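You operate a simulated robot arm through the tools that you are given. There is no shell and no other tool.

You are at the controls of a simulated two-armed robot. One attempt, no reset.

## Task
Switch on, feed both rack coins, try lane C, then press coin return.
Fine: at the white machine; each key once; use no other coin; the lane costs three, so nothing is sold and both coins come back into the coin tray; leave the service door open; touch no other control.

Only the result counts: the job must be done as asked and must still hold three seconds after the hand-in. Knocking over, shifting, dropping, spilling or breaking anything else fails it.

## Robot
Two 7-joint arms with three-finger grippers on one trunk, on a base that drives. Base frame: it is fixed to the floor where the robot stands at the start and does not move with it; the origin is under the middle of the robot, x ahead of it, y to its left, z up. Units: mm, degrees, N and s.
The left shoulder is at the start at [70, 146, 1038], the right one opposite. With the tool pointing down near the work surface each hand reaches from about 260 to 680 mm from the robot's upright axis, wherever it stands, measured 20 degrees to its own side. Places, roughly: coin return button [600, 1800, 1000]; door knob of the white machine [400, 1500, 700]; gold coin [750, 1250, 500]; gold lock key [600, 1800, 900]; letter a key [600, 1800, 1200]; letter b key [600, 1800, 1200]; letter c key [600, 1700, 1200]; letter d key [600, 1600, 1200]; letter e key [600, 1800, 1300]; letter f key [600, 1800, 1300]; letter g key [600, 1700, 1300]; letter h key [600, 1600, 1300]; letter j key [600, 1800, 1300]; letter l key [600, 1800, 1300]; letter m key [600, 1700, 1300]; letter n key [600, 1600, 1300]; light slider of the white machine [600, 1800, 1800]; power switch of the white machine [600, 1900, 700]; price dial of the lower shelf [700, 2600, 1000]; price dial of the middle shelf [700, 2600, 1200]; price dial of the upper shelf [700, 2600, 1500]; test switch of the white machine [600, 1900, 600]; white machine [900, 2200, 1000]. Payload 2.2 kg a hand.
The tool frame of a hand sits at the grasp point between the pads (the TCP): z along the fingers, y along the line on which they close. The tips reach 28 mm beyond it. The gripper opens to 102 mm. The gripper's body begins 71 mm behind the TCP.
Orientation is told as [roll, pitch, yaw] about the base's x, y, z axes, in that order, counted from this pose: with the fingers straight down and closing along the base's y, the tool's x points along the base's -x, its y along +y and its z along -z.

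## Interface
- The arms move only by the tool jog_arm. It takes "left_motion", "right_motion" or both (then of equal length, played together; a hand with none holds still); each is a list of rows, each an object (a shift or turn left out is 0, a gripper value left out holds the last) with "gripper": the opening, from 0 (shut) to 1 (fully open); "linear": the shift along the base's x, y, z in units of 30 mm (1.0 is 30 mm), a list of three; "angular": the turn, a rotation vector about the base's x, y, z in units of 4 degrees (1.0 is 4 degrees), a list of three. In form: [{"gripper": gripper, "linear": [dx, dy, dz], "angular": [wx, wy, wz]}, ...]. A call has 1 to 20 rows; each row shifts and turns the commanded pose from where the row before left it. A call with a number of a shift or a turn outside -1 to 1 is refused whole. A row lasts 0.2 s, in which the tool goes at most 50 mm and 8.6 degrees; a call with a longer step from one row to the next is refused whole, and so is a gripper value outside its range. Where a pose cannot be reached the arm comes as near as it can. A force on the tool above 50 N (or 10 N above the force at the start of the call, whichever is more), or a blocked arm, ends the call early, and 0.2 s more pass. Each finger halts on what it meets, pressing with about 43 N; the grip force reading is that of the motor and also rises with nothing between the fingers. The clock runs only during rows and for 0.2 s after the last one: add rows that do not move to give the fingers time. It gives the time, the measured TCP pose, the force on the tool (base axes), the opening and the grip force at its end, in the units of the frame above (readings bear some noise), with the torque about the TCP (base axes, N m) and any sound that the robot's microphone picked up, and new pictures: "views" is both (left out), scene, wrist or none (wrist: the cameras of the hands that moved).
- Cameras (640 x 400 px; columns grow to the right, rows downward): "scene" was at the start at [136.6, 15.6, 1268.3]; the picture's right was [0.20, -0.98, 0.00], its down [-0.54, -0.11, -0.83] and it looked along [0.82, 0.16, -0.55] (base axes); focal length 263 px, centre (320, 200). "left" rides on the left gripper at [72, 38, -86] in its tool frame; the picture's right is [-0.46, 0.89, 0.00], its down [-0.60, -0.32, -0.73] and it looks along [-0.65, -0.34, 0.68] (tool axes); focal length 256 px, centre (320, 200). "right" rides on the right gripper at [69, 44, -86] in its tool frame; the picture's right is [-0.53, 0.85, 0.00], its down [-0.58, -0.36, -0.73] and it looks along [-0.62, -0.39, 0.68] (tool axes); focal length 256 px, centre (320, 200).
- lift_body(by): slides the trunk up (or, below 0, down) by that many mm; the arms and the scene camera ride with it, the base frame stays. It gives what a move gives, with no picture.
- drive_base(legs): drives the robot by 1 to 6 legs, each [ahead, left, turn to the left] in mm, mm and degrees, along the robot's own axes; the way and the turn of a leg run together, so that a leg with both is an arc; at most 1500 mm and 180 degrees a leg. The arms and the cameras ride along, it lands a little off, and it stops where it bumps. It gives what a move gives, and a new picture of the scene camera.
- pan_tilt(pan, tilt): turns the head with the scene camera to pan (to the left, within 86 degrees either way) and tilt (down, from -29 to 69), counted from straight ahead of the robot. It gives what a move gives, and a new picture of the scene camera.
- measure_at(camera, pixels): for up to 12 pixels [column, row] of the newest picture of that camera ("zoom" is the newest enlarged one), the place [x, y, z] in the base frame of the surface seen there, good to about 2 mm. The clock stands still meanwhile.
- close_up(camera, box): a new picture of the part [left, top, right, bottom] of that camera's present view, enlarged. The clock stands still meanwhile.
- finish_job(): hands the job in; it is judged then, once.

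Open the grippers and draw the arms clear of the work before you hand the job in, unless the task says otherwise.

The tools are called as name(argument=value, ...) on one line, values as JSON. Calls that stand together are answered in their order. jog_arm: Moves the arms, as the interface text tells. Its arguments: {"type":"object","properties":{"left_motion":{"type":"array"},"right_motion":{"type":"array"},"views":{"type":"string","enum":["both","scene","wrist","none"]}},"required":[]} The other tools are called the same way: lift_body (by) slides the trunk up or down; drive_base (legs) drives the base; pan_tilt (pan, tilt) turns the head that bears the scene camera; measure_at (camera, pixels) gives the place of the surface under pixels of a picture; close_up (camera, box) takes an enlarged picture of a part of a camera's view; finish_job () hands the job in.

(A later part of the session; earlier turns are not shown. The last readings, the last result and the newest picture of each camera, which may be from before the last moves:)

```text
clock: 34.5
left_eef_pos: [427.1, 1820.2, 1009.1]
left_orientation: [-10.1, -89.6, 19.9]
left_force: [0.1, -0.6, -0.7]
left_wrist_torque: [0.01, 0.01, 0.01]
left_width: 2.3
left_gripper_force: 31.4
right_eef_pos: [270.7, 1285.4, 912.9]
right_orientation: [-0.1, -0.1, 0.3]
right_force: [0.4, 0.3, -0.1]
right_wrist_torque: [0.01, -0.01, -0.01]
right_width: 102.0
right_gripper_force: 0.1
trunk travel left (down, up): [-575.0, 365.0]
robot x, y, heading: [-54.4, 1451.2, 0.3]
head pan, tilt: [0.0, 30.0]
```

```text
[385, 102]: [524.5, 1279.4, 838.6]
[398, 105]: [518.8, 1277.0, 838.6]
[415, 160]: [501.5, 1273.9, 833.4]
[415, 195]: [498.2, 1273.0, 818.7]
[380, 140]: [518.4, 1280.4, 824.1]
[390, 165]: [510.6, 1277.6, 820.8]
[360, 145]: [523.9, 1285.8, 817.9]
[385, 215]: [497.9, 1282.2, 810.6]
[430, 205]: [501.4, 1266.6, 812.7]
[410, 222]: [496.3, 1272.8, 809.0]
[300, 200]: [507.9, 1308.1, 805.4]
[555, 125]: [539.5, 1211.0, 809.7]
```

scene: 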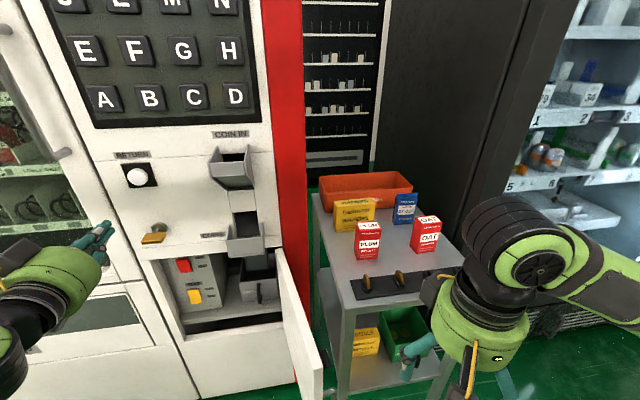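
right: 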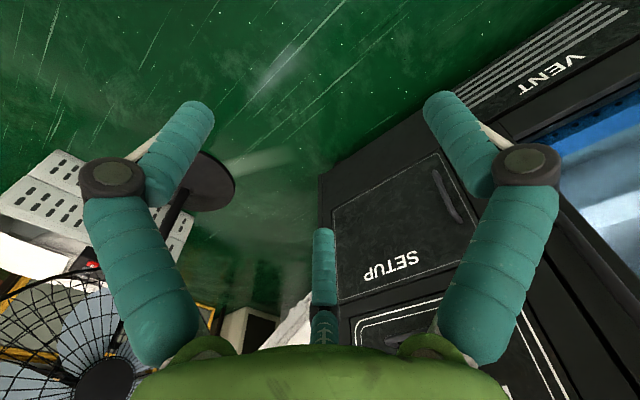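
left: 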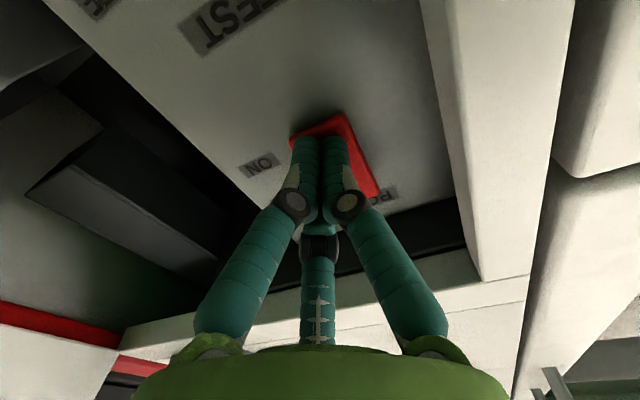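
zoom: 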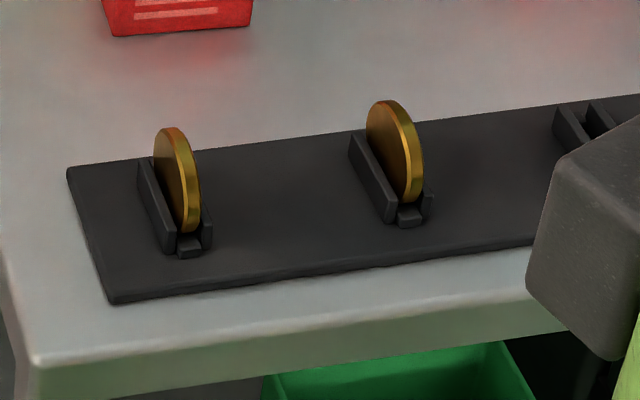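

Coin 1 centre ≈[502,1353,823] (top 840), coin 2 ≈[515,1276,823], coin plane turned ≈11°, clip walls up to ≈819. I check the packs' heights nearby before moving the right hand in.

measure_at(camera="scene", pixels=[[368, 226], [357, 258], [378, 256], [356, 230], [428, 220], [412, 250], [435, 250], [355, 205], [230, 155], [365, 180], [233, 178], [240, 195]])

jog_arm(right_motion=[{"gripper": 0.4, "linear": [0.7, 0.2, 0.3], "angular": [0, 0, 1]}, {"linear": [0.7, 0.2, 0.3], "angular": [0, 0, 1]}, {"linear": [0.7, 0.2, 0.3], "angular": [0, 0, 0.8]}, {"linear": [0.7, 0.2, 0]}, {"linear": [0.7, 0.2, 0]}, {"linear": [0, 0, 0]}])

```text
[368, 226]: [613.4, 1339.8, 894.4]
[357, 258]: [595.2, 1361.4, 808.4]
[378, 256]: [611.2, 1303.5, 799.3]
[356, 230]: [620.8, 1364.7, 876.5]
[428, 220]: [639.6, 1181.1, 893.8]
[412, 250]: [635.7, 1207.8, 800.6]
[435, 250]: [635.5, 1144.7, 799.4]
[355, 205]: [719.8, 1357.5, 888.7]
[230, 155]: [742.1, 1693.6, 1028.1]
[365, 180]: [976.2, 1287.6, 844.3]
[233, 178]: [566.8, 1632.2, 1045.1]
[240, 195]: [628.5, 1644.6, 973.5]
```

```text
clock: 35.9
left_eef_pos: [427.7, 1821.1, 1009.5]
left_orientation: [-10.2, -89.6, 20.1]
left_force: [0.1, 1.3, 0.9]
left_wrist_torque: [-0.01, -0.03, -0.04]
left_width: 2.0
left_gripper_force: 31.2
right_eef_pos: [374.4, 1315.9, 940.1]
right_orientation: [-0.1, 0.0, 11.5]
right_force: [-0.4, 0.3, -0.5]
right_wrist_torque: [0.0, 0.0, 0.01]
right_width: 40.9
right_gripper_force: 0.0
trunk travel left (down, up): [-575.0, 365.0]
robot x, y, heading: [-55.0, 1454.8, 0.1]
head pan, tilt: [0.0, 30.0]
```

scene: 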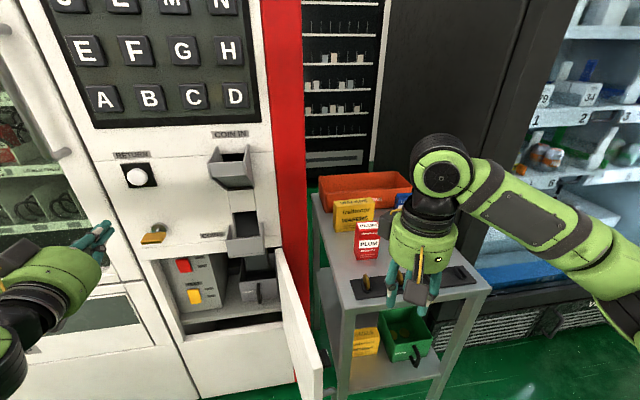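
right: 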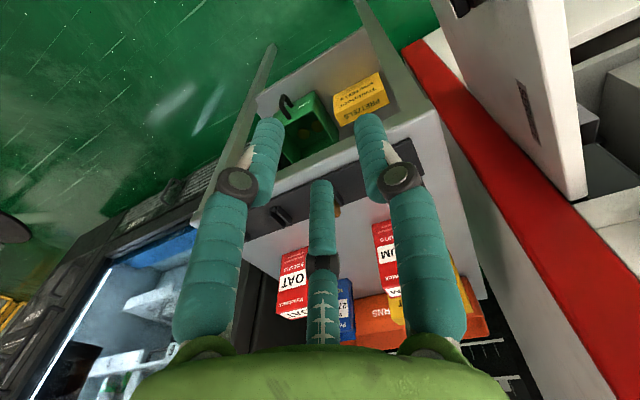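

Right hand is yawed 11.5° and half-open. I move it over coin 1 at about [502,1353], still 60 mm high (TCP z≈910).

jog_arm(right_motion=[{"linear": [0.85, 0.247, 0]}, {"linear": [0.85, 0.247, 0]}, {"linear": [0.85, 0.247, -0.3]}, {"linear": [0.85, 0.247, -0.3]}, {"linear": [0.85, 0.247, -0.4]}, {"linear": [0, 0, 0]}, {"linear": [0, 0, 0]}])

close_up(camera="scene", box=[340, 230, 436, 310])

```text
clock: 37.5
left_eef_pos: [428.5, 1821.4, 1009.6]
left_orientation: [-11.5, -89.7, 21.4]
left_force: [0.0, 0.4, -0.2]
left_wrist_torque: [-0.03, 0.02, 0.03]
left_width: 2.1
left_gripper_force: 32.1
right_eef_pos: [504.2, 1354.2, 911.1]
right_orientation: [-0.2, 0.1, 11.6]
right_force: [0.1, -0.6, -1.3]
right_wrist_torque: [-0.03, 0.01, 0.0]
right_width: 40.9
right_gripper_force: 0.1
trunk travel left (down, up): [-575.0, 365.0]
robot x, y, heading: [-53.8, 1456.3, 0.4]
head pan, tilt: [0.0, 30.0]
```

scene: 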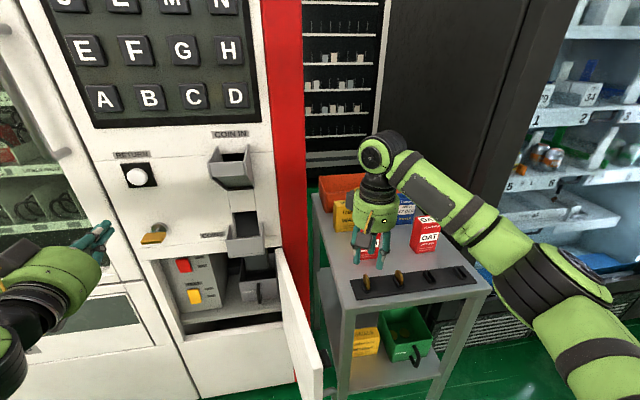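
right: 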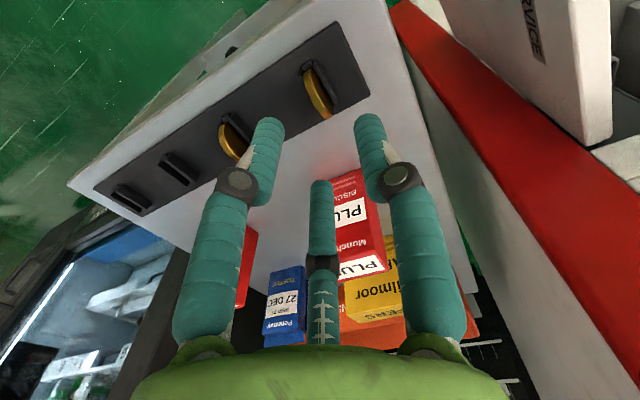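

```text
5.00 times, centred on (388, 270) of scene
```

zoom: 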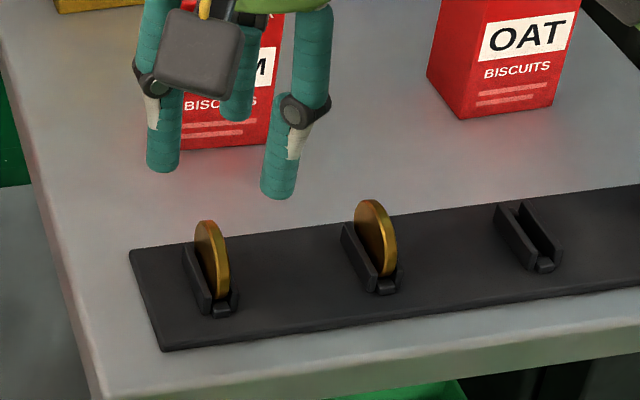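

The right wrist camera shows coin 1 at about (316,92). I cross-check the coin's position with that camera.

measure_at(camera="right", pixels=[[305, 80], [312, 95], [320, 110], [310, 88], [325, 115], [303, 72], [322, 75], [330, 98], [308, 62], [235, 135]])

close_up(camera="right", box=[240, 30, 400, 150])

```text
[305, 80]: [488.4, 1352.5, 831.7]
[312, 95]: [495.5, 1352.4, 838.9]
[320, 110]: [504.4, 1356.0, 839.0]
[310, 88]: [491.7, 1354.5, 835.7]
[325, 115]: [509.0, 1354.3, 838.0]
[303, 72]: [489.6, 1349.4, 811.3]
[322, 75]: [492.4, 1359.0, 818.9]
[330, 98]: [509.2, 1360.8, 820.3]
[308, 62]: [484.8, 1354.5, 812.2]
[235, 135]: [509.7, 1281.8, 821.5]
```

```text
3.33 times, centred on (320, 90) of right
```

zoom: 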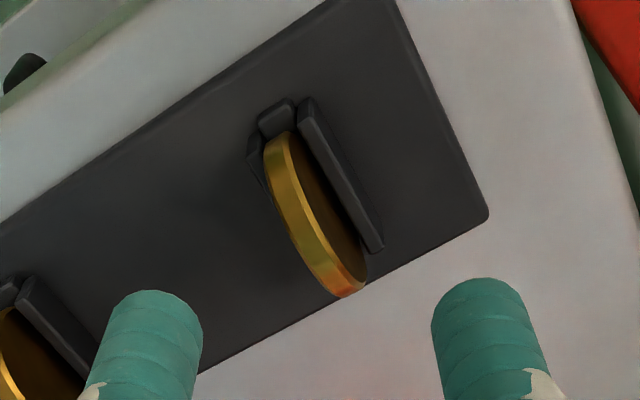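

Both cameras agree: coin 1 top ≈[502,1353.5,839], clip wall top ≈820. I lower the right hand to TCP z≈850 (tips ≈822) with the coin between the fingers.

jog_arm(right_motion=[{"linear": [-0.07, -0.02, -0.7]}, {"linear": [0, 0, -0.7]}, {"linear": [0, 0, -0.6]}, {"linear": [0, 0, 0]}])

close_up(camera="scene", box=[340, 230, 436, 310])

```text
clock: 38.5
left_eef_pos: [428.2, 1818.2, 1008.6]
left_orientation: [-11.8, -89.7, 21.7]
left_force: [-0.7, -0.1, -0.1]
left_wrist_torque: [0.0, -0.05, 0.02]
left_width: 2.0
left_gripper_force: 31.5
right_eef_pos: [500.2, 1352.8, 849.3]
right_orientation: [0.0, 0.0, 11.5]
right_force: [0.2, 0.1, -0.1]
right_wrist_torque: [0.03, -0.02, 0.03]
right_width: 40.6
right_gripper_force: 0.1
trunk travel left (down, up): [-575.0, 365.0]
robot x, y, heading: [-54.7, 1452.8, 0.1]
head pan, tilt: [0.0, 30.0]
```

scene: 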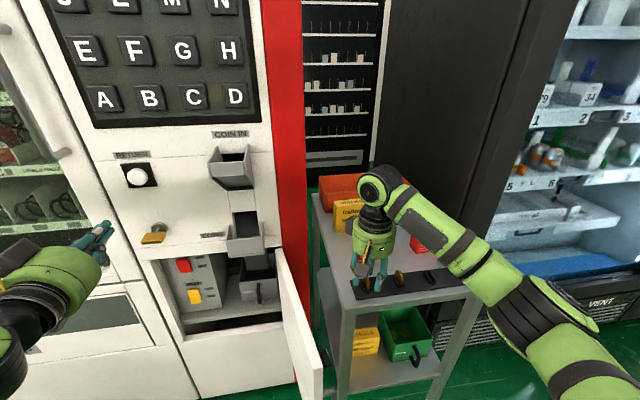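
right: 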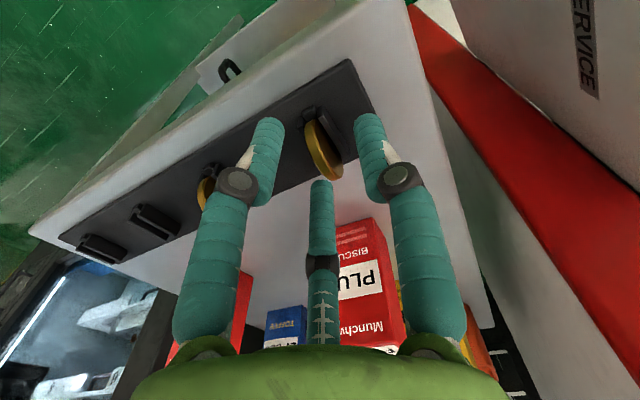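

```text
5.00 times, centred on (388, 270) of scene
```

zoom: 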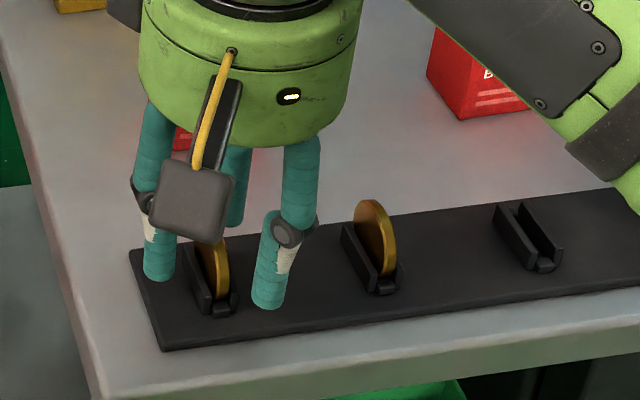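

The coin sits between the fingertips, centred. I close the gripper on it.

jog_arm(right_motion=[{"gripper": 0.15}, {"gripper": 0.0}, {}, {}])

close_up(camera="scene", box=[340, 230, 436, 310])

```text
clock: 39.5
left_eef_pos: [427.6, 1819.9, 1008.3]
left_orientation: [-8.5, -89.7, 18.3]
left_force: [-0.5, 0.5, 0.1]
left_wrist_torque: [0.0, 0.01, -0.01]
left_width: 2.2
left_gripper_force: 31.5
right_eef_pos: [501.1, 1352.2, 849.1]
right_orientation: [-0.1, 0.0, 11.6]
right_force: [0.4, -1.2, -0.2]
right_wrist_torque: [-0.05, 0.03, -0.05]
right_width: 10.2
right_gripper_force: 37.6
trunk travel left (down, up): [-575.0, 365.0]
robot x, y, heading: [-51.7, 1456.5, 0.3]
head pan, tilt: [0.0, 30.0]
```

scene: 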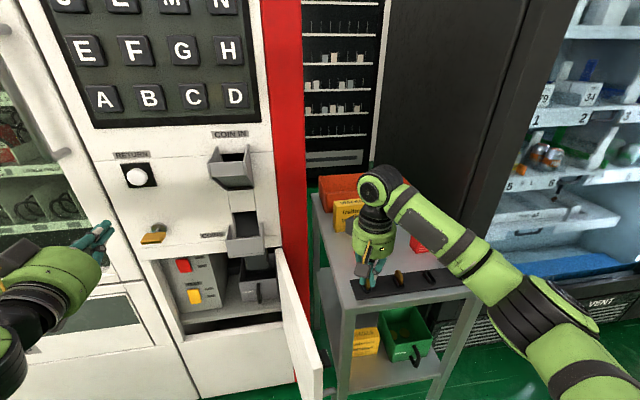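
right: 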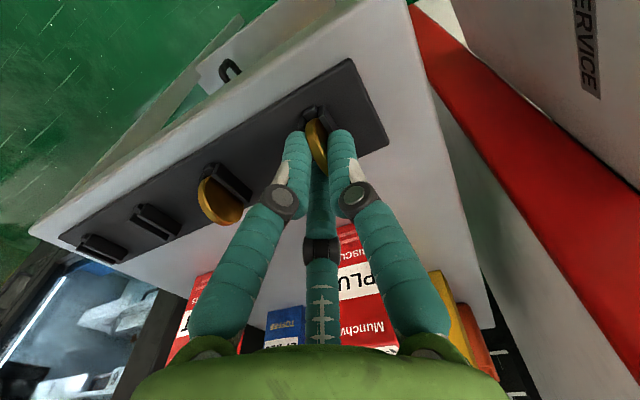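

```text
5.00 times, centred on (388, 270) of scene
```

zoom: 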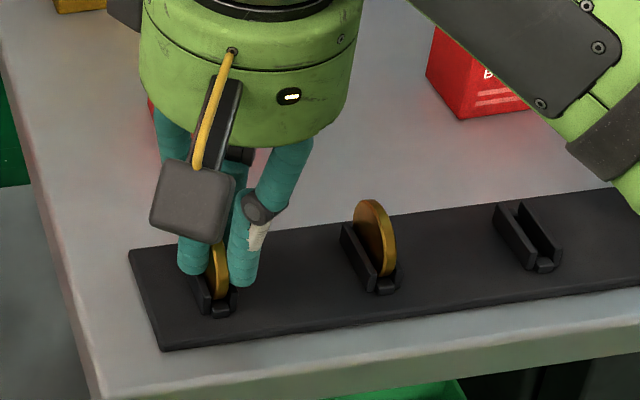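

Width holds at 10 mm with force, so the coin is gripped. I lift it straight up 60 mm.

jog_arm(right_motion=[{"linear": [0, 0, 0.2]}, {"linear": [0, 0, 0.4]}, {"linear": [0, 0, 0.7]}, {"linear": [0, 0, 0.7]}, {"linear": [0, 0, 0.7]}, {}])

close_up(camera="scene", box=[340, 220, 436, 310])

```text
clock: 40.9
left_eef_pos: [428.1, 1819.9, 1008.9]
left_orientation: [-8.3, -89.6, 18.2]
left_force: [0.7, -0.9, 0.8]
left_wrist_torque: [0.0, 0.0, 0.01]
left_width: 2.2
left_gripper_force: 31.5
right_eef_pos: [499.9, 1351.8, 929.9]
right_orientation: [0.0, -0.1, 11.5]
right_force: [0.4, -0.4, 0.5]
right_wrist_torque: [-0.02, -0.01, 0.0]
right_width: 10.2
right_gripper_force: 37.6
trunk travel left (down, up): [-575.0, 365.0]
robot x, y, heading: [-57.0, 1453.3, 0.1]
head pan, tilt: [0.0, 30.0]
```

scene: 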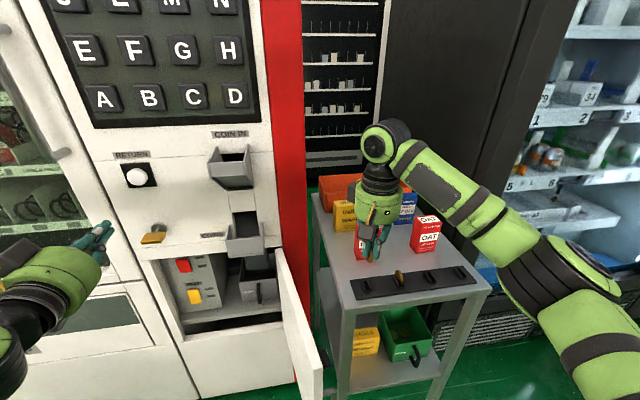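
right: 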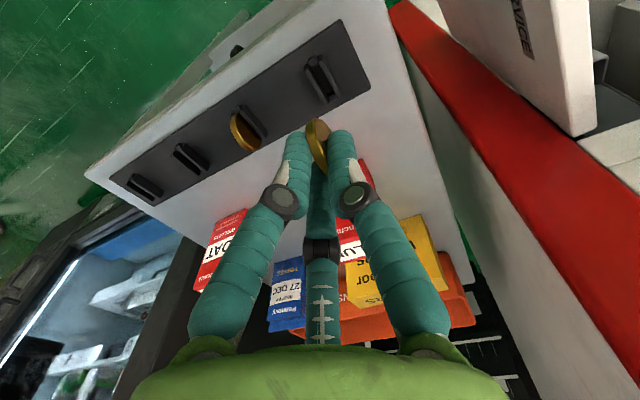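

```text
4.44 times, centred on (388, 265) of scene
```

zoom: 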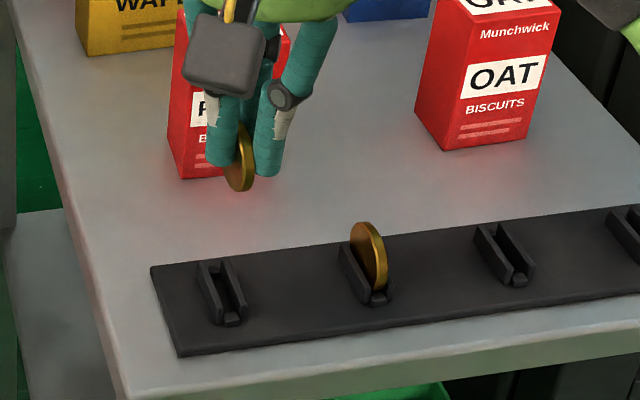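

Coin 1 is out of its clip and held. Next I zoom on the COIN IN hopper at (232,165) to get its opening.

close_up(camera="scene", box=[190, 120, 286, 200])

```text
5.00 times, centred on (238, 160) of scene
```

zoom: 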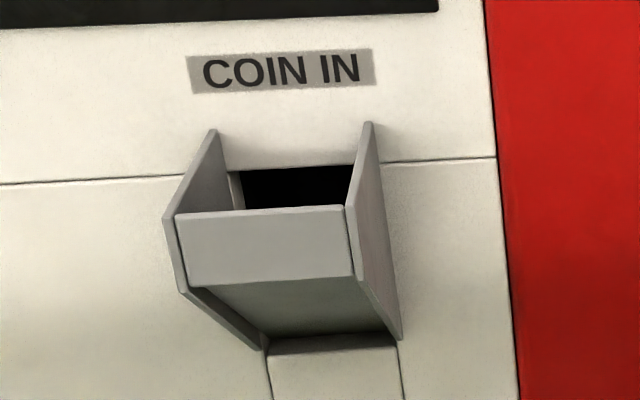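

measure_at(camera="zoom", pixels=[[180, 217], [342, 209], [260, 214], [260, 260], [212, 134], [369, 126], [170, 225], [350, 215], [215, 190], [300, 145], [300, 185], [375, 200]])

measure_at(camera="zoom", pixels=[[210, 170], [195, 200], [240, 180], [260, 205], [320, 200], [200, 150], [150, 150], [430, 200], [180, 280], [350, 275], [260, 300], [330, 330]])

```text
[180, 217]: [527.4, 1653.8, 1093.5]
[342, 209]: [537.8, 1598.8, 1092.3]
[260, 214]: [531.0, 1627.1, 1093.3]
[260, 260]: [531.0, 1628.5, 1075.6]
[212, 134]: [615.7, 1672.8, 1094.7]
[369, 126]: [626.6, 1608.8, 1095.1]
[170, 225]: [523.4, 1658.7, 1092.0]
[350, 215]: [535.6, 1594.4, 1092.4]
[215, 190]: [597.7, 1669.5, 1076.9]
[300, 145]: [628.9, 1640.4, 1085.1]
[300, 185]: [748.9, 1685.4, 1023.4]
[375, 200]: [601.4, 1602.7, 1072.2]
```

```text
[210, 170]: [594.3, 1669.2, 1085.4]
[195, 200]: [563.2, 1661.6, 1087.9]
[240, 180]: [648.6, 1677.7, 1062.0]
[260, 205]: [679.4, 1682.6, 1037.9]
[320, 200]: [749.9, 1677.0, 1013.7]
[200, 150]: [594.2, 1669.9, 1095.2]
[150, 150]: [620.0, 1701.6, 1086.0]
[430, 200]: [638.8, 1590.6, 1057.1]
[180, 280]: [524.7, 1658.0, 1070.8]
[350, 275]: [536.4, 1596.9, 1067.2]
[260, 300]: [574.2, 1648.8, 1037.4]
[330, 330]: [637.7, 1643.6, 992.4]
```

The hopper's top rim is at z≈1094, with inner opening x≈535–620, y≈1603–1665. I tilt the right hand 60° forward (so its body stays away from the letter keys) while carrying the coin up to about [480,1620,1160] in front of it.

jog_arm(right_motion=[{"linear": [-0.044, 0.2, 0.9], "angular": [0.2, -0.98, 0]}, {"linear": [-0.044, 0.2, 0.9], "angular": [0.2, -0.98, 0]}, {"linear": [-0.044, 0.5, 0.7], "angular": [0.2, -0.98, 0]}, {"linear": [-0.044, 0.5, 0.7], "angular": [0.2, -0.98, 0]}, {"linear": [-0.044, 0.68, 0.42], "angular": [0.2, -0.98, 0]}, {"linear": [-0.044, 0.68, 0.42], "angular": [0.2, -0.98, 0]}, {"linear": [-0.044, 0.68, 0.42], "angular": [0.2, -0.98, 0]}, {"linear": [-0.044, 0.68, 0.42], "angular": [0.2, -0.98, 0]}, {"linear": [-0.044, 0.68, 0.42], "angular": [0.2, -0.98, 0]}, {"linear": [-0.044, 0.68, 0.42], "angular": [0.2, -0.98, 0]}, {"linear": [-0.044, 0.68, 0.42], "angular": [0.2, -0.98, 0]}, {"linear": [-0.044, 0.68, 0.42], "angular": [0.2, -0.98, 0]}, {"linear": [-0.044, 0.68, 0.42], "angular": [0.2, -0.98, 0]}, {"linear": [-0.044, 0.68, 0.42], "angular": [0.2, -0.98, 0]}, {"linear": [-0.044, 0.68, 0.42], "angular": [0.2, -0.98, 0]}, {}])

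```text
clock: 44.3
left_eef_pos: [428.2, 1819.1, 1008.5]
left_orientation: [-5.8, -89.7, 15.7]
left_force: [0.4, 0.3, -0.3]
left_wrist_torque: [0.0, -0.03, 0.02]
left_width: 2.1
left_gripper_force: 31.1
right_eef_pos: [483.5, 1616.7, 1164.0]
right_orientation: [0.1, -60.0, 11.4]
right_force: [0.4, 0.9, 0.3]
right_wrist_torque: [0.01, -0.01, -0.02]
right_width: 10.0
right_gripper_force: 37.4
trunk travel left (down, up): [-575.0, 365.0]
robot x, y, heading: [-59.7, 1457.1, 0.3]
head pan, tilt: [0.0, 30.0]
```

scene: 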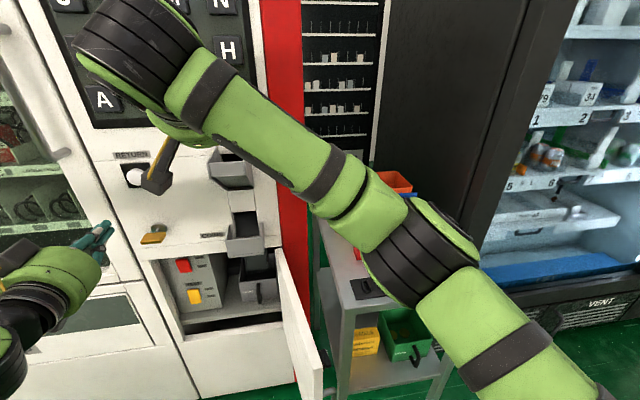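
right: 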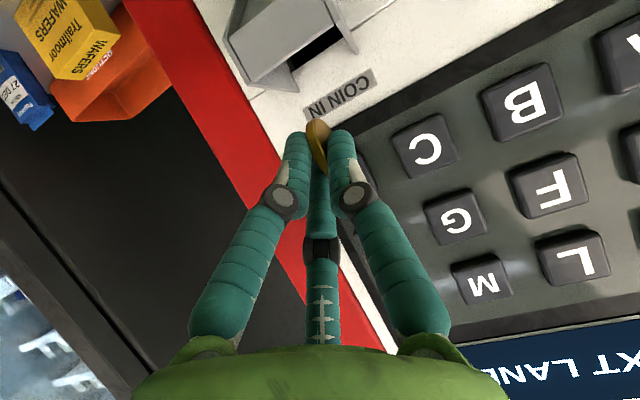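

The coin is still gripped at (317,145) in the wrist view, hopper beyond at (290,45). I move diagonally so the coin comes over the hopper's opening (TCP ≈[550,1630,1113]).

jog_arm(right_motion=[{"linear": [0.443, 0.089, -0.34]}, {"linear": [0.443, 0.089, -0.34]}, {"linear": [0.443, 0.089, -0.34]}, {"linear": [0.443, 0.089, -0.34]}, {"linear": [0.443, 0.089, -0.34]}, {}])

close_up(camera="right", box=[200, 20, 440, 180])

```text
clock: 45.7
left_eef_pos: [428.4, 1820.9, 1009.7]
left_orientation: [-11.2, -89.6, 21.0]
left_force: [-0.3, -0.5, 0.3]
left_wrist_torque: [0.02, 0.03, 0.03]
left_width: 2.2
left_gripper_force: 31.5
right_eef_pos: [547.4, 1631.7, 1112.9]
right_orientation: [-0.1, -60.0, 11.5]
right_force: [0.2, 0.2, -0.1]
right_wrist_torque: [0.02, 0.0, -0.03]
right_width: 10.0
right_gripper_force: 36.9
trunk travel left (down, up): [-575.0, 365.0]
robot x, y, heading: [-56.3, 1458.1, 0.2]
head pan, tilt: [0.0, 30.0]
```

scene: 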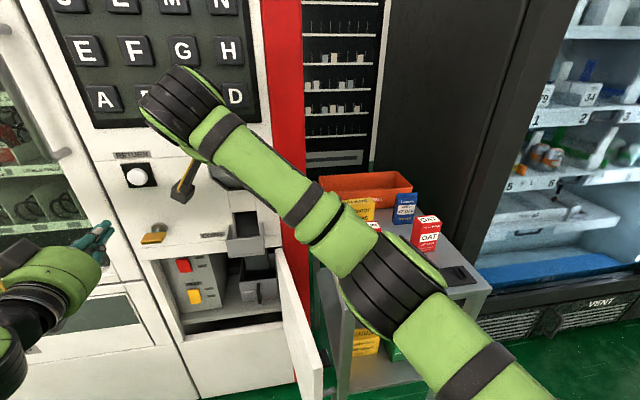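
right: 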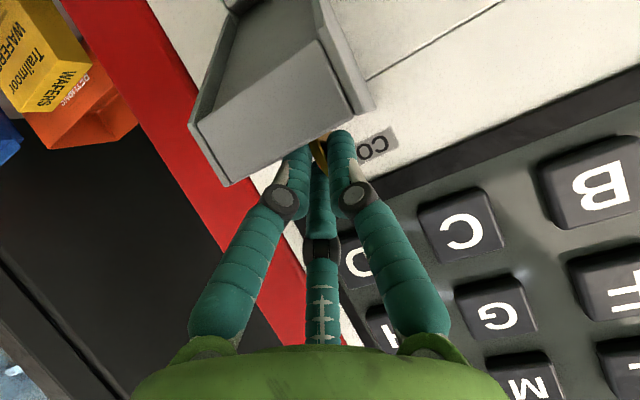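

```text
2.50 times, centred on (320, 100) of right
```

zoom: 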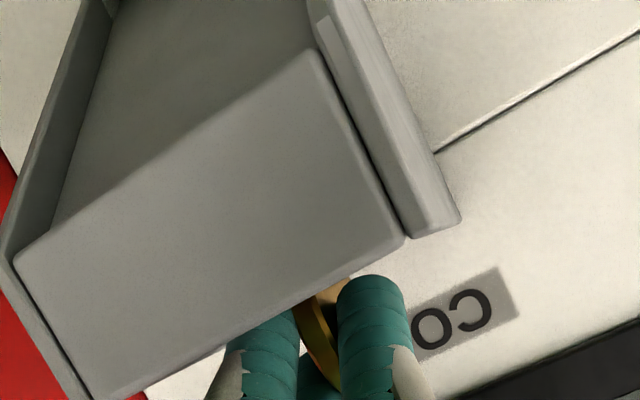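

The coin is inside the hopper's rim, fingertips just at rim height. I shift 3 mm right and up slightly to centre, then open a little to let it fall.

jog_arm(right_motion=[{"linear": [0, -0.1, 0.1]}, {"gripper": 0.1}, {"gripper": 0.25}, {"gripper": 0.25}, {}, {}, {}])

close_up(camera="right", box=[200, 20, 440, 180])

```text
clock: 47.3
left_eef_pos: [427.0, 1819.9, 1007.1]
left_orientation: [-10.6, -89.5, 20.6]
left_force: [-0.3, 0.0, 0.4]
left_wrist_torque: [-0.01, 0.03, 0.01]
left_width: 2.1
left_gripper_force: 31.6
right_eef_pos: [548.2, 1629.6, 1116.6]
right_orientation: [0.1, -60.0, 11.5]
right_force: [-0.8, -0.6, 1.4]
right_wrist_torque: [-0.01, 0.01, 0.02]
right_width: 24.9
right_gripper_force: 0.2
trunk travel left (down, up): [-575.0, 365.0]
robot x, y, heading: [-56.5, 1452.3, 0.3]
head pan, tilt: [0.0, 30.0]
```

scene: 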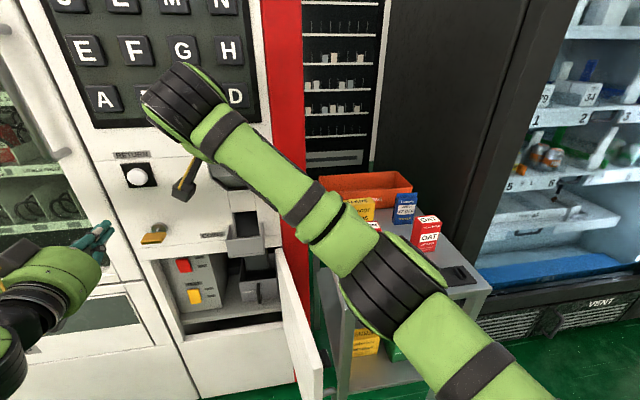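
right: 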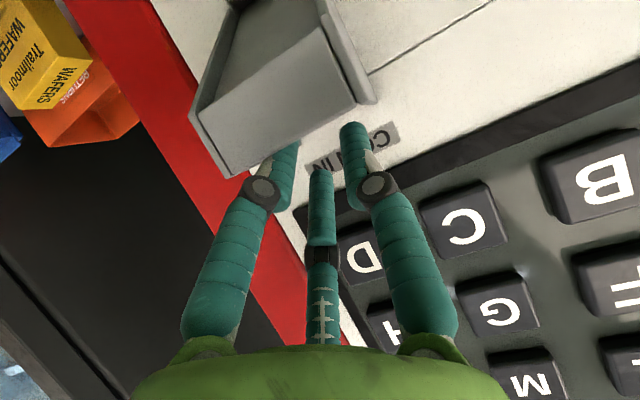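

```text
2.50 times, centred on (320, 100) of right
```

zoom: 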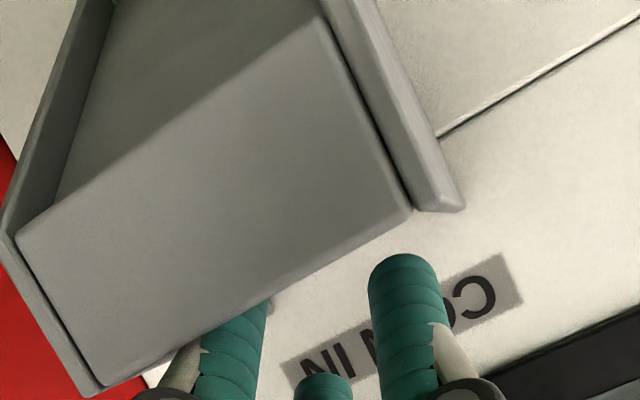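

The coin left the fingers. I draw the hand back the way it came, then look into the hopper.

jog_arm(right_motion=[{"linear": [-0.443, -0.06, 0.34]}, {"linear": [-0.443, -0.06, 0.34]}, {"linear": [-0.443, -0.089, 0.34]}, {"linear": [-0.443, -0.089, 0.34]}, {"linear": [-0.443, -0.089, 0.34]}, {"linear": [0.044, -0.68, -0.42], "angular": [-0.2, 0.98, 0]}, {"linear": [0.044, -0.68, -0.42], "angular": [-0.2, 0.98, 0]}, {"linear": [0.044, -0.68, -0.42], "angular": [-0.2, 0.98, 0]}, {"linear": [0.044, -0.68, -0.42], "angular": [-0.2, 0.98, 0]}, {"linear": [0.044, -0.68, -0.42], "angular": [-0.2, 0.98, 0]}, {"linear": [0.044, -0.68, -0.42], "angular": [-0.2, 0.98, 0]}, {"linear": [0.044, -0.68, -0.42], "angular": [-0.2, 0.98, 0]}, {"linear": [0.044, -0.68, -0.42], "angular": [-0.2, 0.98, 0]}, {"linear": [0.044, -0.68, -0.42], "angular": [-0.2, 0.98, 0]}, {"linear": [0.044, -0.68, -0.42], "angular": [-0.2, 0.98, 0]}, {"linear": [0.044, -0.68, -0.42], "angular": [-0.2, 0.98, 0]}, {}])

close_up(camera="scene", box=[190, 120, 286, 200])

```text
clock: 50.9
left_eef_pos: [427.9, 1820.1, 1008.5]
left_orientation: [-14.8, -89.6, 24.6]
left_force: [-0.5, 0.4, -0.5]
left_wrist_torque: [-0.02, -0.01, 0.0]
left_width: 2.2
left_gripper_force: 31.8
right_eef_pos: [496.9, 1393.6, 1030.4]
right_orientation: [-0.1, -16.0, 11.5]
right_force: [-0.3, 0.0, -0.9]
right_wrist_torque: [-0.01, 0.01, -0.03]
right_width: 25.4
right_gripper_force: 0.1
trunk travel left (down, up): [-575.0, 365.0]
robot x, y, heading: [-53.9, 1456.7, -0.0]
head pan, tilt: [0.0, 30.0]
```

scene: 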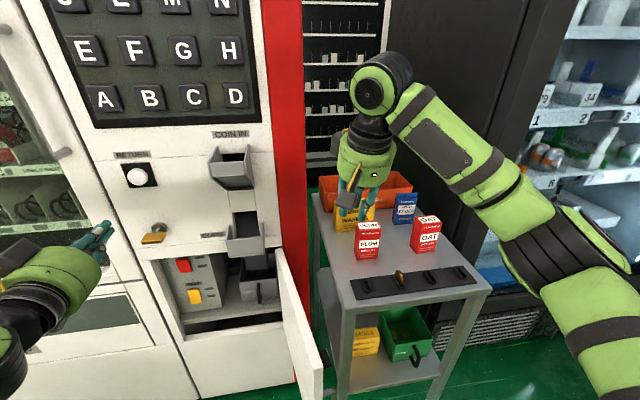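
right: 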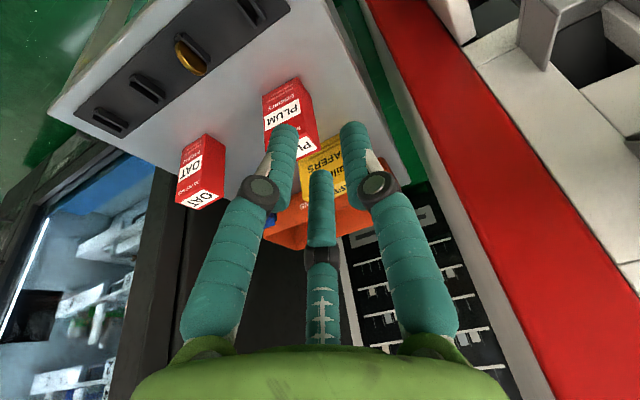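

```text
5.00 times, centred on (238, 160) of scene
```

zoom: 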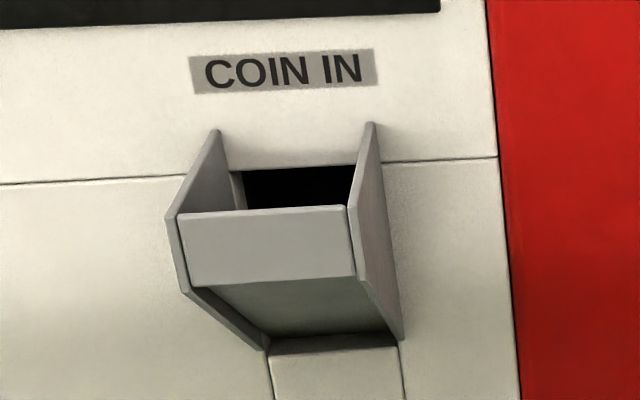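

The hopper's visible part is empty. I look up at the machine's display to confirm credit.

pan_tilt(pan=12, tilt=5)

```text
clock: 51.8
left_eef_pos: [428.1, 1820.9, 1008.2]
left_orientation: [-10.3, -89.6, 20.2]
left_force: [-0.3, -0.1, 0.1]
left_wrist_torque: [0.0, 0.0, -0.02]
left_width: 2.2
left_gripper_force: 32.3
right_eef_pos: [496.2, 1392.6, 1029.0]
right_orientation: [0.0, -16.0, 11.5]
right_force: [-0.4, 0.1, -0.4]
right_wrist_torque: [0.02, 0.02, -0.05]
right_width: 25.5
right_gripper_force: 0.0
trunk travel left (down, up): [-575.0, 365.0]
robot x, y, heading: [-56.9, 1454.8, 0.2]
head pan, tilt: [12.0, 5.0]
```

scene: 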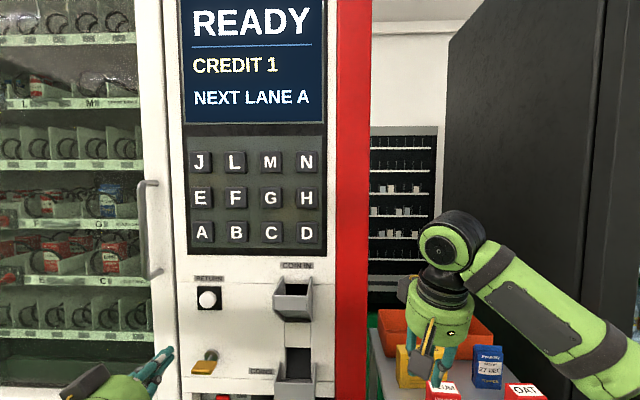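

Display says READY, CREDIT 1. Now for coin 2: I finish un-tilting the right hand and bring it over coin 2 at about [515,1276.5].

pan_tilt(pan=0, tilt=30)

jog_arm(right_motion=[{"gripper": 0.4, "linear": [0.1, -0.7, -0.6], "angular": [-0.2, 0.98, 0]}, {"linear": [0.1, -0.7, -0.6], "angular": [-0.2, 0.98, 0]}, {"linear": [0.1, -0.7, -0.6], "angular": [-0.2, 0.98, 0]}, {"linear": [0.1, -0.7, -0.6], "angular": [-0.2, 0.98, 0]}, {"linear": [0.1, -0.6, -0.6]}, {"linear": [0.1, -0.46, -0.6]}, {}, {}])

close_up(camera="right", box=[220, 30, 420, 155])

```text
clock: 52.7
left_eef_pos: [428.2, 1819.4, 1008.6]
left_orientation: [-11.0, -89.5, 21.0]
left_force: [0.1, 0.4, 0.0]
left_wrist_torque: [-0.01, 0.01, -0.02]
left_width: 2.1
left_gripper_force: 31.5
right_eef_pos: [495.1, 1393.9, 1028.7]
right_orientation: [0.0, -16.0, 11.5]
right_force: [0.4, -0.3, -0.2]
right_wrist_torque: [0.01, 0.02, -0.03]
right_width: 25.5
right_gripper_force: 0.1
trunk travel left (down, up): [-575.0, 365.0]
robot x, y, heading: [-53.2, 1455.9, 0.2]
head pan, tilt: [0.0, 30.0]
```

scene: 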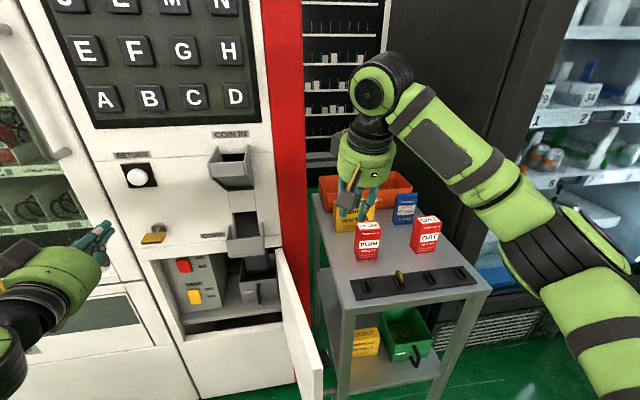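

```text
clock: 54.5
left_eef_pos: [428.5, 1820.2, 1008.6]
left_orientation: [-8.9, -89.6, 18.9]
left_force: [-0.4, -0.6, 0.0]
left_wrist_torque: [0.03, -0.01, 0.0]
left_width: 2.4
left_gripper_force: 31.4
right_eef_pos: [515.2, 1276.8, 921.2]
right_orientation: [0.0, 0.0, 11.5]
right_force: [0.4, 0.0, 0.0]
right_wrist_torque: [0.01, -0.03, 0.02]
right_width: 41.2
right_gripper_force: 0.0
trunk travel left (down, up): [-575.0, 365.0]
robot x, y, heading: [-56.6, 1456.1, 0.3]
head pan, tilt: [0.0, 30.0]
```

scene: 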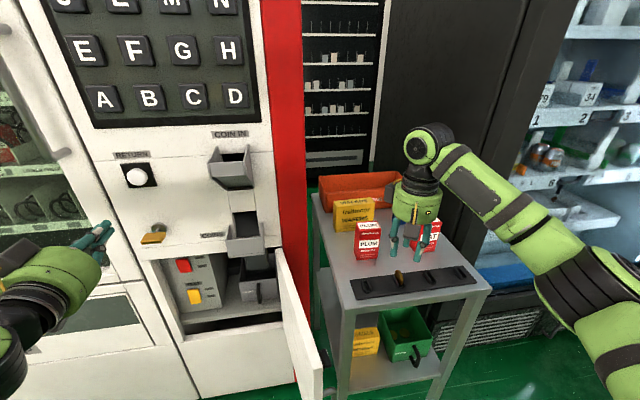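
right: 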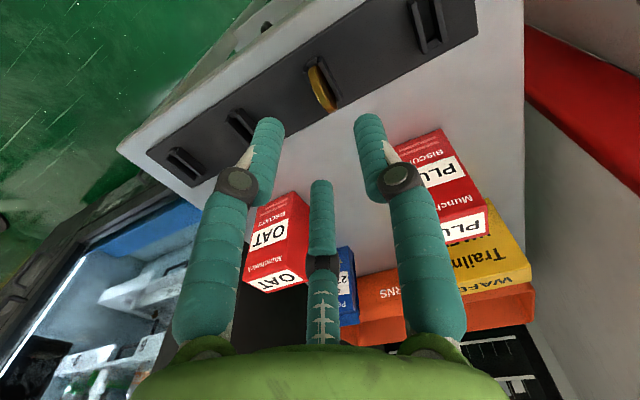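

```text
3.20 times, centred on (320, 92) of right
```

zoom: 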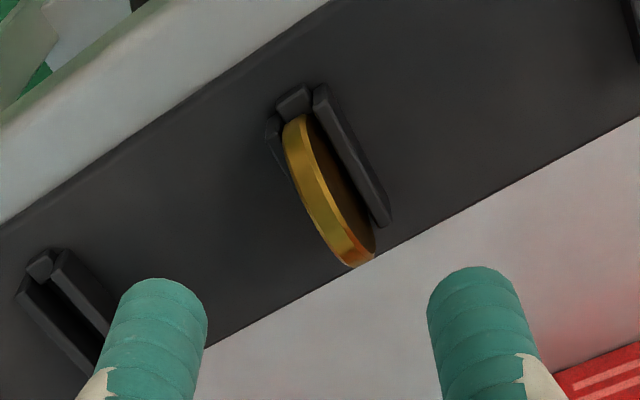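

Coin 2 appears at (322,88), between the fingers. I check its exact place with the wrist zoom.

measure_at(camera="zoom", pixels=[[293, 125], [300, 160], [312, 200], [325, 225], [340, 252], [355, 258], [330, 215], [308, 160], [365, 205], [275, 135]])

```text
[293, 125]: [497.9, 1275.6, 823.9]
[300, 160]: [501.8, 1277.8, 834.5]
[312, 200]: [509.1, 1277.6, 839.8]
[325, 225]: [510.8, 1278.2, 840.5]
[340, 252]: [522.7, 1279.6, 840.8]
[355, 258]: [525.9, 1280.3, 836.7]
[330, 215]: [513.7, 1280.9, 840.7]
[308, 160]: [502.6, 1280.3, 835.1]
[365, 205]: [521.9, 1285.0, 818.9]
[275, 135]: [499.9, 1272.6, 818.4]
```

Coin 2's centre line is y≈1278.5 at x≈514. I lower onto it (TCP z≈850) with a 1.7 mm correction.

jog_arm(right_motion=[{"linear": [-0.04, 0.06, -0.7]}, {"linear": [0, 0, -0.7]}, {"linear": [0, 0, -0.7]}, {"linear": [0, 0, -0.28]}, {}])

close_up(camera="scene", box=[350, 230, 446, 310])

```text
clock: 55.7
left_eef_pos: [429.0, 1820.6, 1008.5]
left_orientation: [-11.0, -89.6, 20.9]
left_force: [0.3, 0.3, -0.3]
left_wrist_torque: [0.0, -0.01, 0.01]
left_width: 2.1
left_gripper_force: 31.0
right_eef_pos: [513.9, 1280.3, 848.9]
right_orientation: [-0.1, 0.0, 11.5]
right_force: [-0.1, 0.0, 0.5]
right_wrist_torque: [0.02, 0.01, 0.03]
right_width: 40.9
right_gripper_force: 0.1
trunk travel left (down, up): [-575.0, 365.0]
robot x, y, heading: [-54.7, 1456.8, 0.5]
head pan, tilt: [0.0, 30.0]
```

scene: 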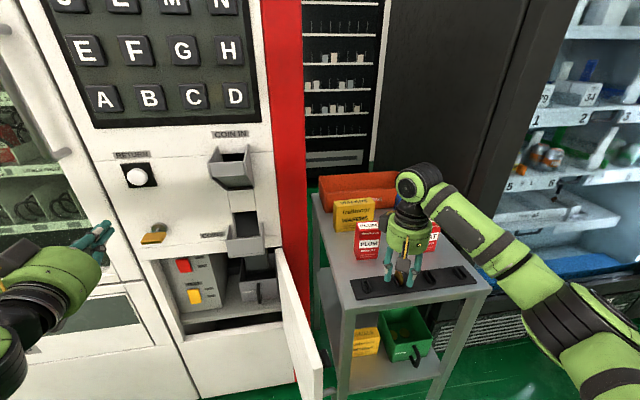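
right: 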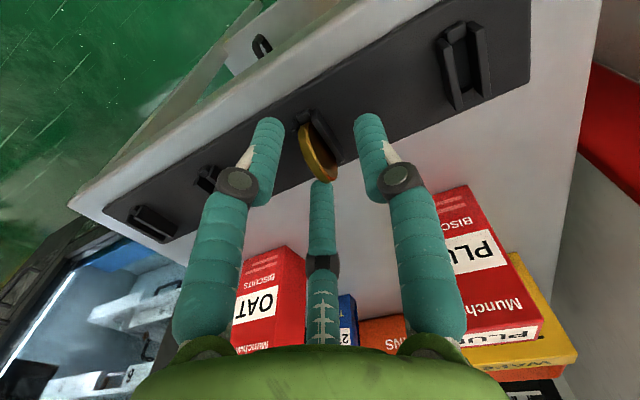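

```text
5.00 times, centred on (398, 270) of scene
```

zoom: 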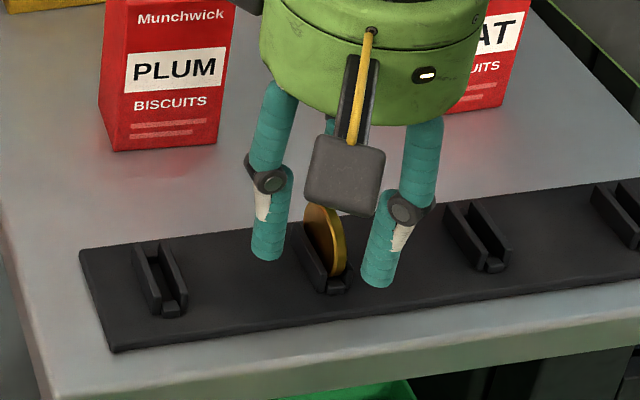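

The coin stands between the fingers as before. I close on it, hold, and lift straight up.

jog_arm(right_motion=[{"linear": [0, -0.04, 0], "gripper": 0.4}, {"gripper": 0.15}, {"gripper": 0.0}, {}, {}, {"linear": [0, 0, 0.2]}, {"linear": [0, 0, 0.4]}, {"linear": [0, 0, 0.7]}, {"linear": [0, 0, 0.7]}, {"linear": [0, 0, 0.7]}, {}])

close_up(camera="scene", box=[350, 220, 446, 310])

```text
clock: 58.1
left_eef_pos: [427.7, 1819.7, 1010.0]
left_orientation: [-7.2, -89.5, 16.9]
left_force: [0.6, -0.5, -0.3]
left_wrist_torque: [0.01, -0.01, 0.03]
left_width: 2.2
left_gripper_force: 30.9
right_eef_pos: [513.4, 1278.8, 931.9]
right_orientation: [0.0, 0.0, 11.4]
right_force: [-0.3, -0.1, -0.5]
right_wrist_torque: [0.01, 0.01, 0.0]
right_width: 10.2
right_gripper_force: 37.8
trunk travel left (down, up): [-575.0, 365.0]
robot x, y, heading: [-54.4, 1455.1, 0.3]
head pan, tilt: [0.0, 30.0]
```

scene: 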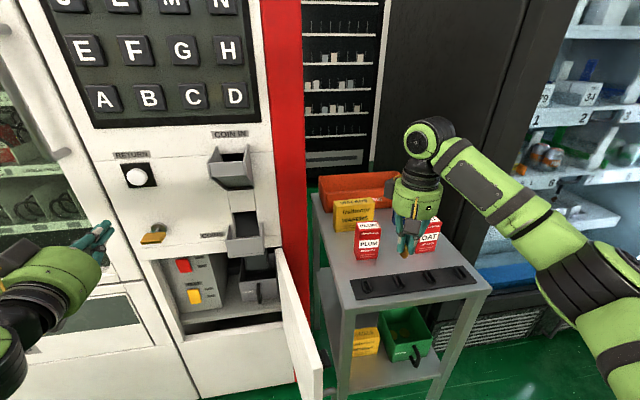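
right: 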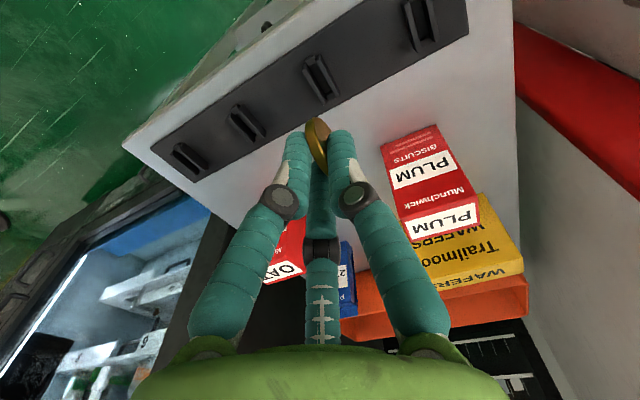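

```text
4.44 times, centred on (398, 265) of scene
```

zoom: 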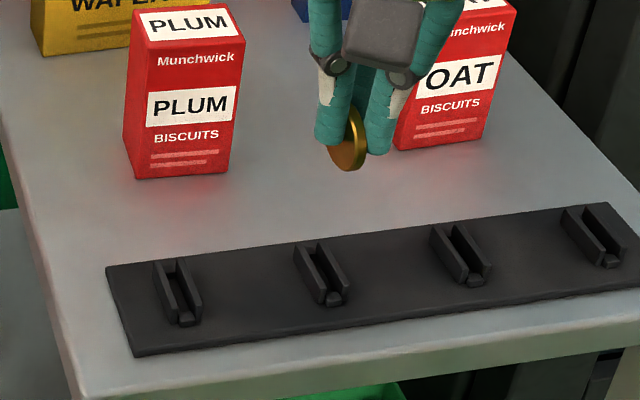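

Coin 2 is held and the rack is empty. I carry it the same way, tilting 60°, to the point in front of the hopper.

jog_arm(right_motion=[{"linear": [-0.056, 0.2, 0.9], "angular": [0.2, -0.98, 0]}, {"linear": [-0.056, 0.2, 0.9], "angular": [0.2, -0.98, 0]}, {"linear": [-0.056, 0.5, 0.7], "angular": [0.2, -0.98, 0]}, {"linear": [-0.056, 0.5, 0.7], "angular": [0.2, -0.98, 0]}, {"linear": [-0.056, 0.705, 0.324], "angular": [0.2, -0.98, 0]}, {"linear": [-0.056, 0.705, 0.324], "angular": [0.2, -0.98, 0]}, {"linear": [-0.056, 0.705, 0.324], "angular": [0.2, -0.98, 0]}, {"linear": [-0.056, 0.705, 0.324], "angular": [0.2, -0.98, 0]}, {"linear": [-0.056, 0.705, 0.324], "angular": [0.2, -0.98, 0]}, {"linear": [-0.056, 0.705, 0.324], "angular": [0.2, -0.98, 0]}, {"linear": [-0.056, 0.705, 0.324], "angular": [0.2, -0.98, 0]}, {"linear": [-0.056, 0.705, 0.324], "angular": [0.2, -0.98, 0]}, {"linear": [-0.056, 0.705, 0.324], "angular": [0.2, -0.98, 0]}, {"linear": [-0.056, 0.705, 0.324], "angular": [0.2, -0.98, 0]}, {"linear": [-0.056, 0.705, 0.324], "angular": [0.2, -0.98, 0]}, {"linear": [-0.056, 0.705, 0.324]}, {"linear": [-0.056, 0.705, 0.324]}, {"linear": [-0.056, 0.705, 0.324]}, {}])

```text
clock: 62.1
left_eef_pos: [427.4, 1819.7, 1008.6]
left_orientation: [-4.7, -89.6, 14.5]
left_force: [-0.9, -0.3, 0.9]
left_wrist_torque: [-0.02, -0.01, -0.02]
left_width: 2.2
left_gripper_force: 31.1
right_eef_pos: [482.8, 1613.0, 1164.3]
right_orientation: [0.1, -59.9, 11.4]
right_force: [-1.2, -0.3, 0.4]
right_wrist_torque: [-0.01, 0.02, -0.05]
right_width: 10.0
right_gripper_force: 37.5
trunk travel left (down, up): [-575.0, 365.0]
robot x, y, heading: [-56.7, 1453.4, 0.3]
head pan, tilt: [0.0, 30.0]
```

scene: 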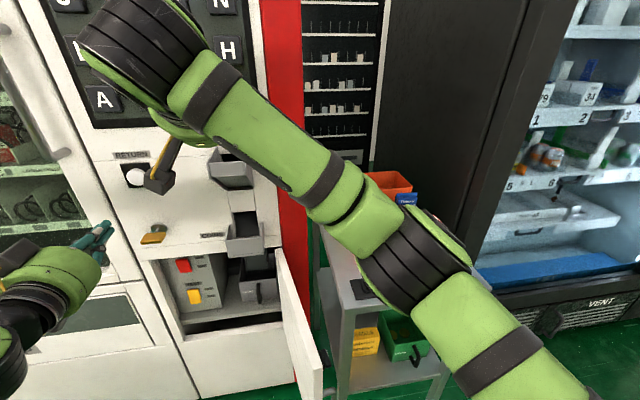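
right: 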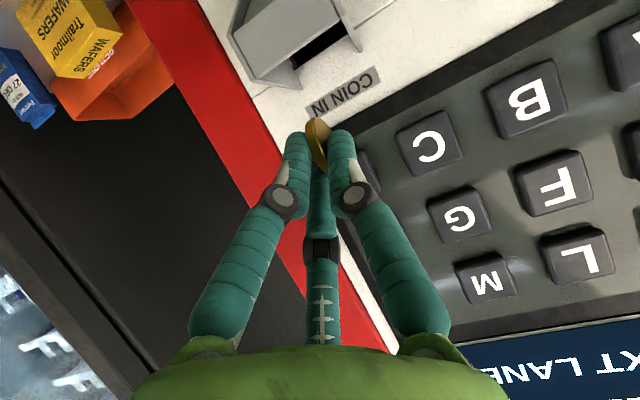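

Coin 2 is at the same spot as coin 1 was. I move into the hopper opening (TCP ≈[548,1629.5,1116.5]) and pause.

jog_arm(right_motion=[{"linear": [0.435, 0.11, -0.318]}, {"linear": [0.435, 0.11, -0.318]}, {"linear": [0.435, 0.11, -0.318]}, {"linear": [0.435, 0.11, -0.318]}, {"linear": [0.435, 0.11, -0.318]}, {}, {}], views="wrist")

```text
clock: 63.7
left_eef_pos: [428.2, 1820.6, 1009.7]
left_orientation: [-10.4, -89.7, 20.2]
left_force: [-0.5, 0.7, -0.1]
left_wrist_torque: [0.0, 0.01, 0.0]
left_width: 2.1
left_gripper_force: 31.2
right_eef_pos: [548.4, 1630.5, 1113.2]
right_orientation: [0.0, -59.9, 11.5]
right_force: [-0.8, -0.7, -0.5]
right_wrist_torque: [0.02, 0.01, 0.01]
right_width: 10.0
right_gripper_force: 37.4
trunk travel left (down, up): [-575.0, 365.0]
robot x, y, heading: [-55.4, 1458.7, 0.2]
head pan, tilt: [0.0, 30.0]
```

right: 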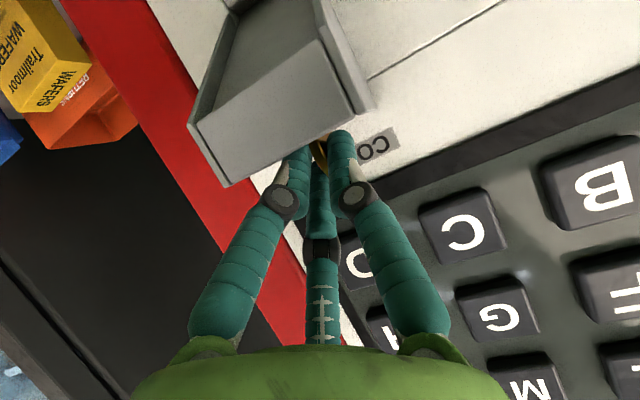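

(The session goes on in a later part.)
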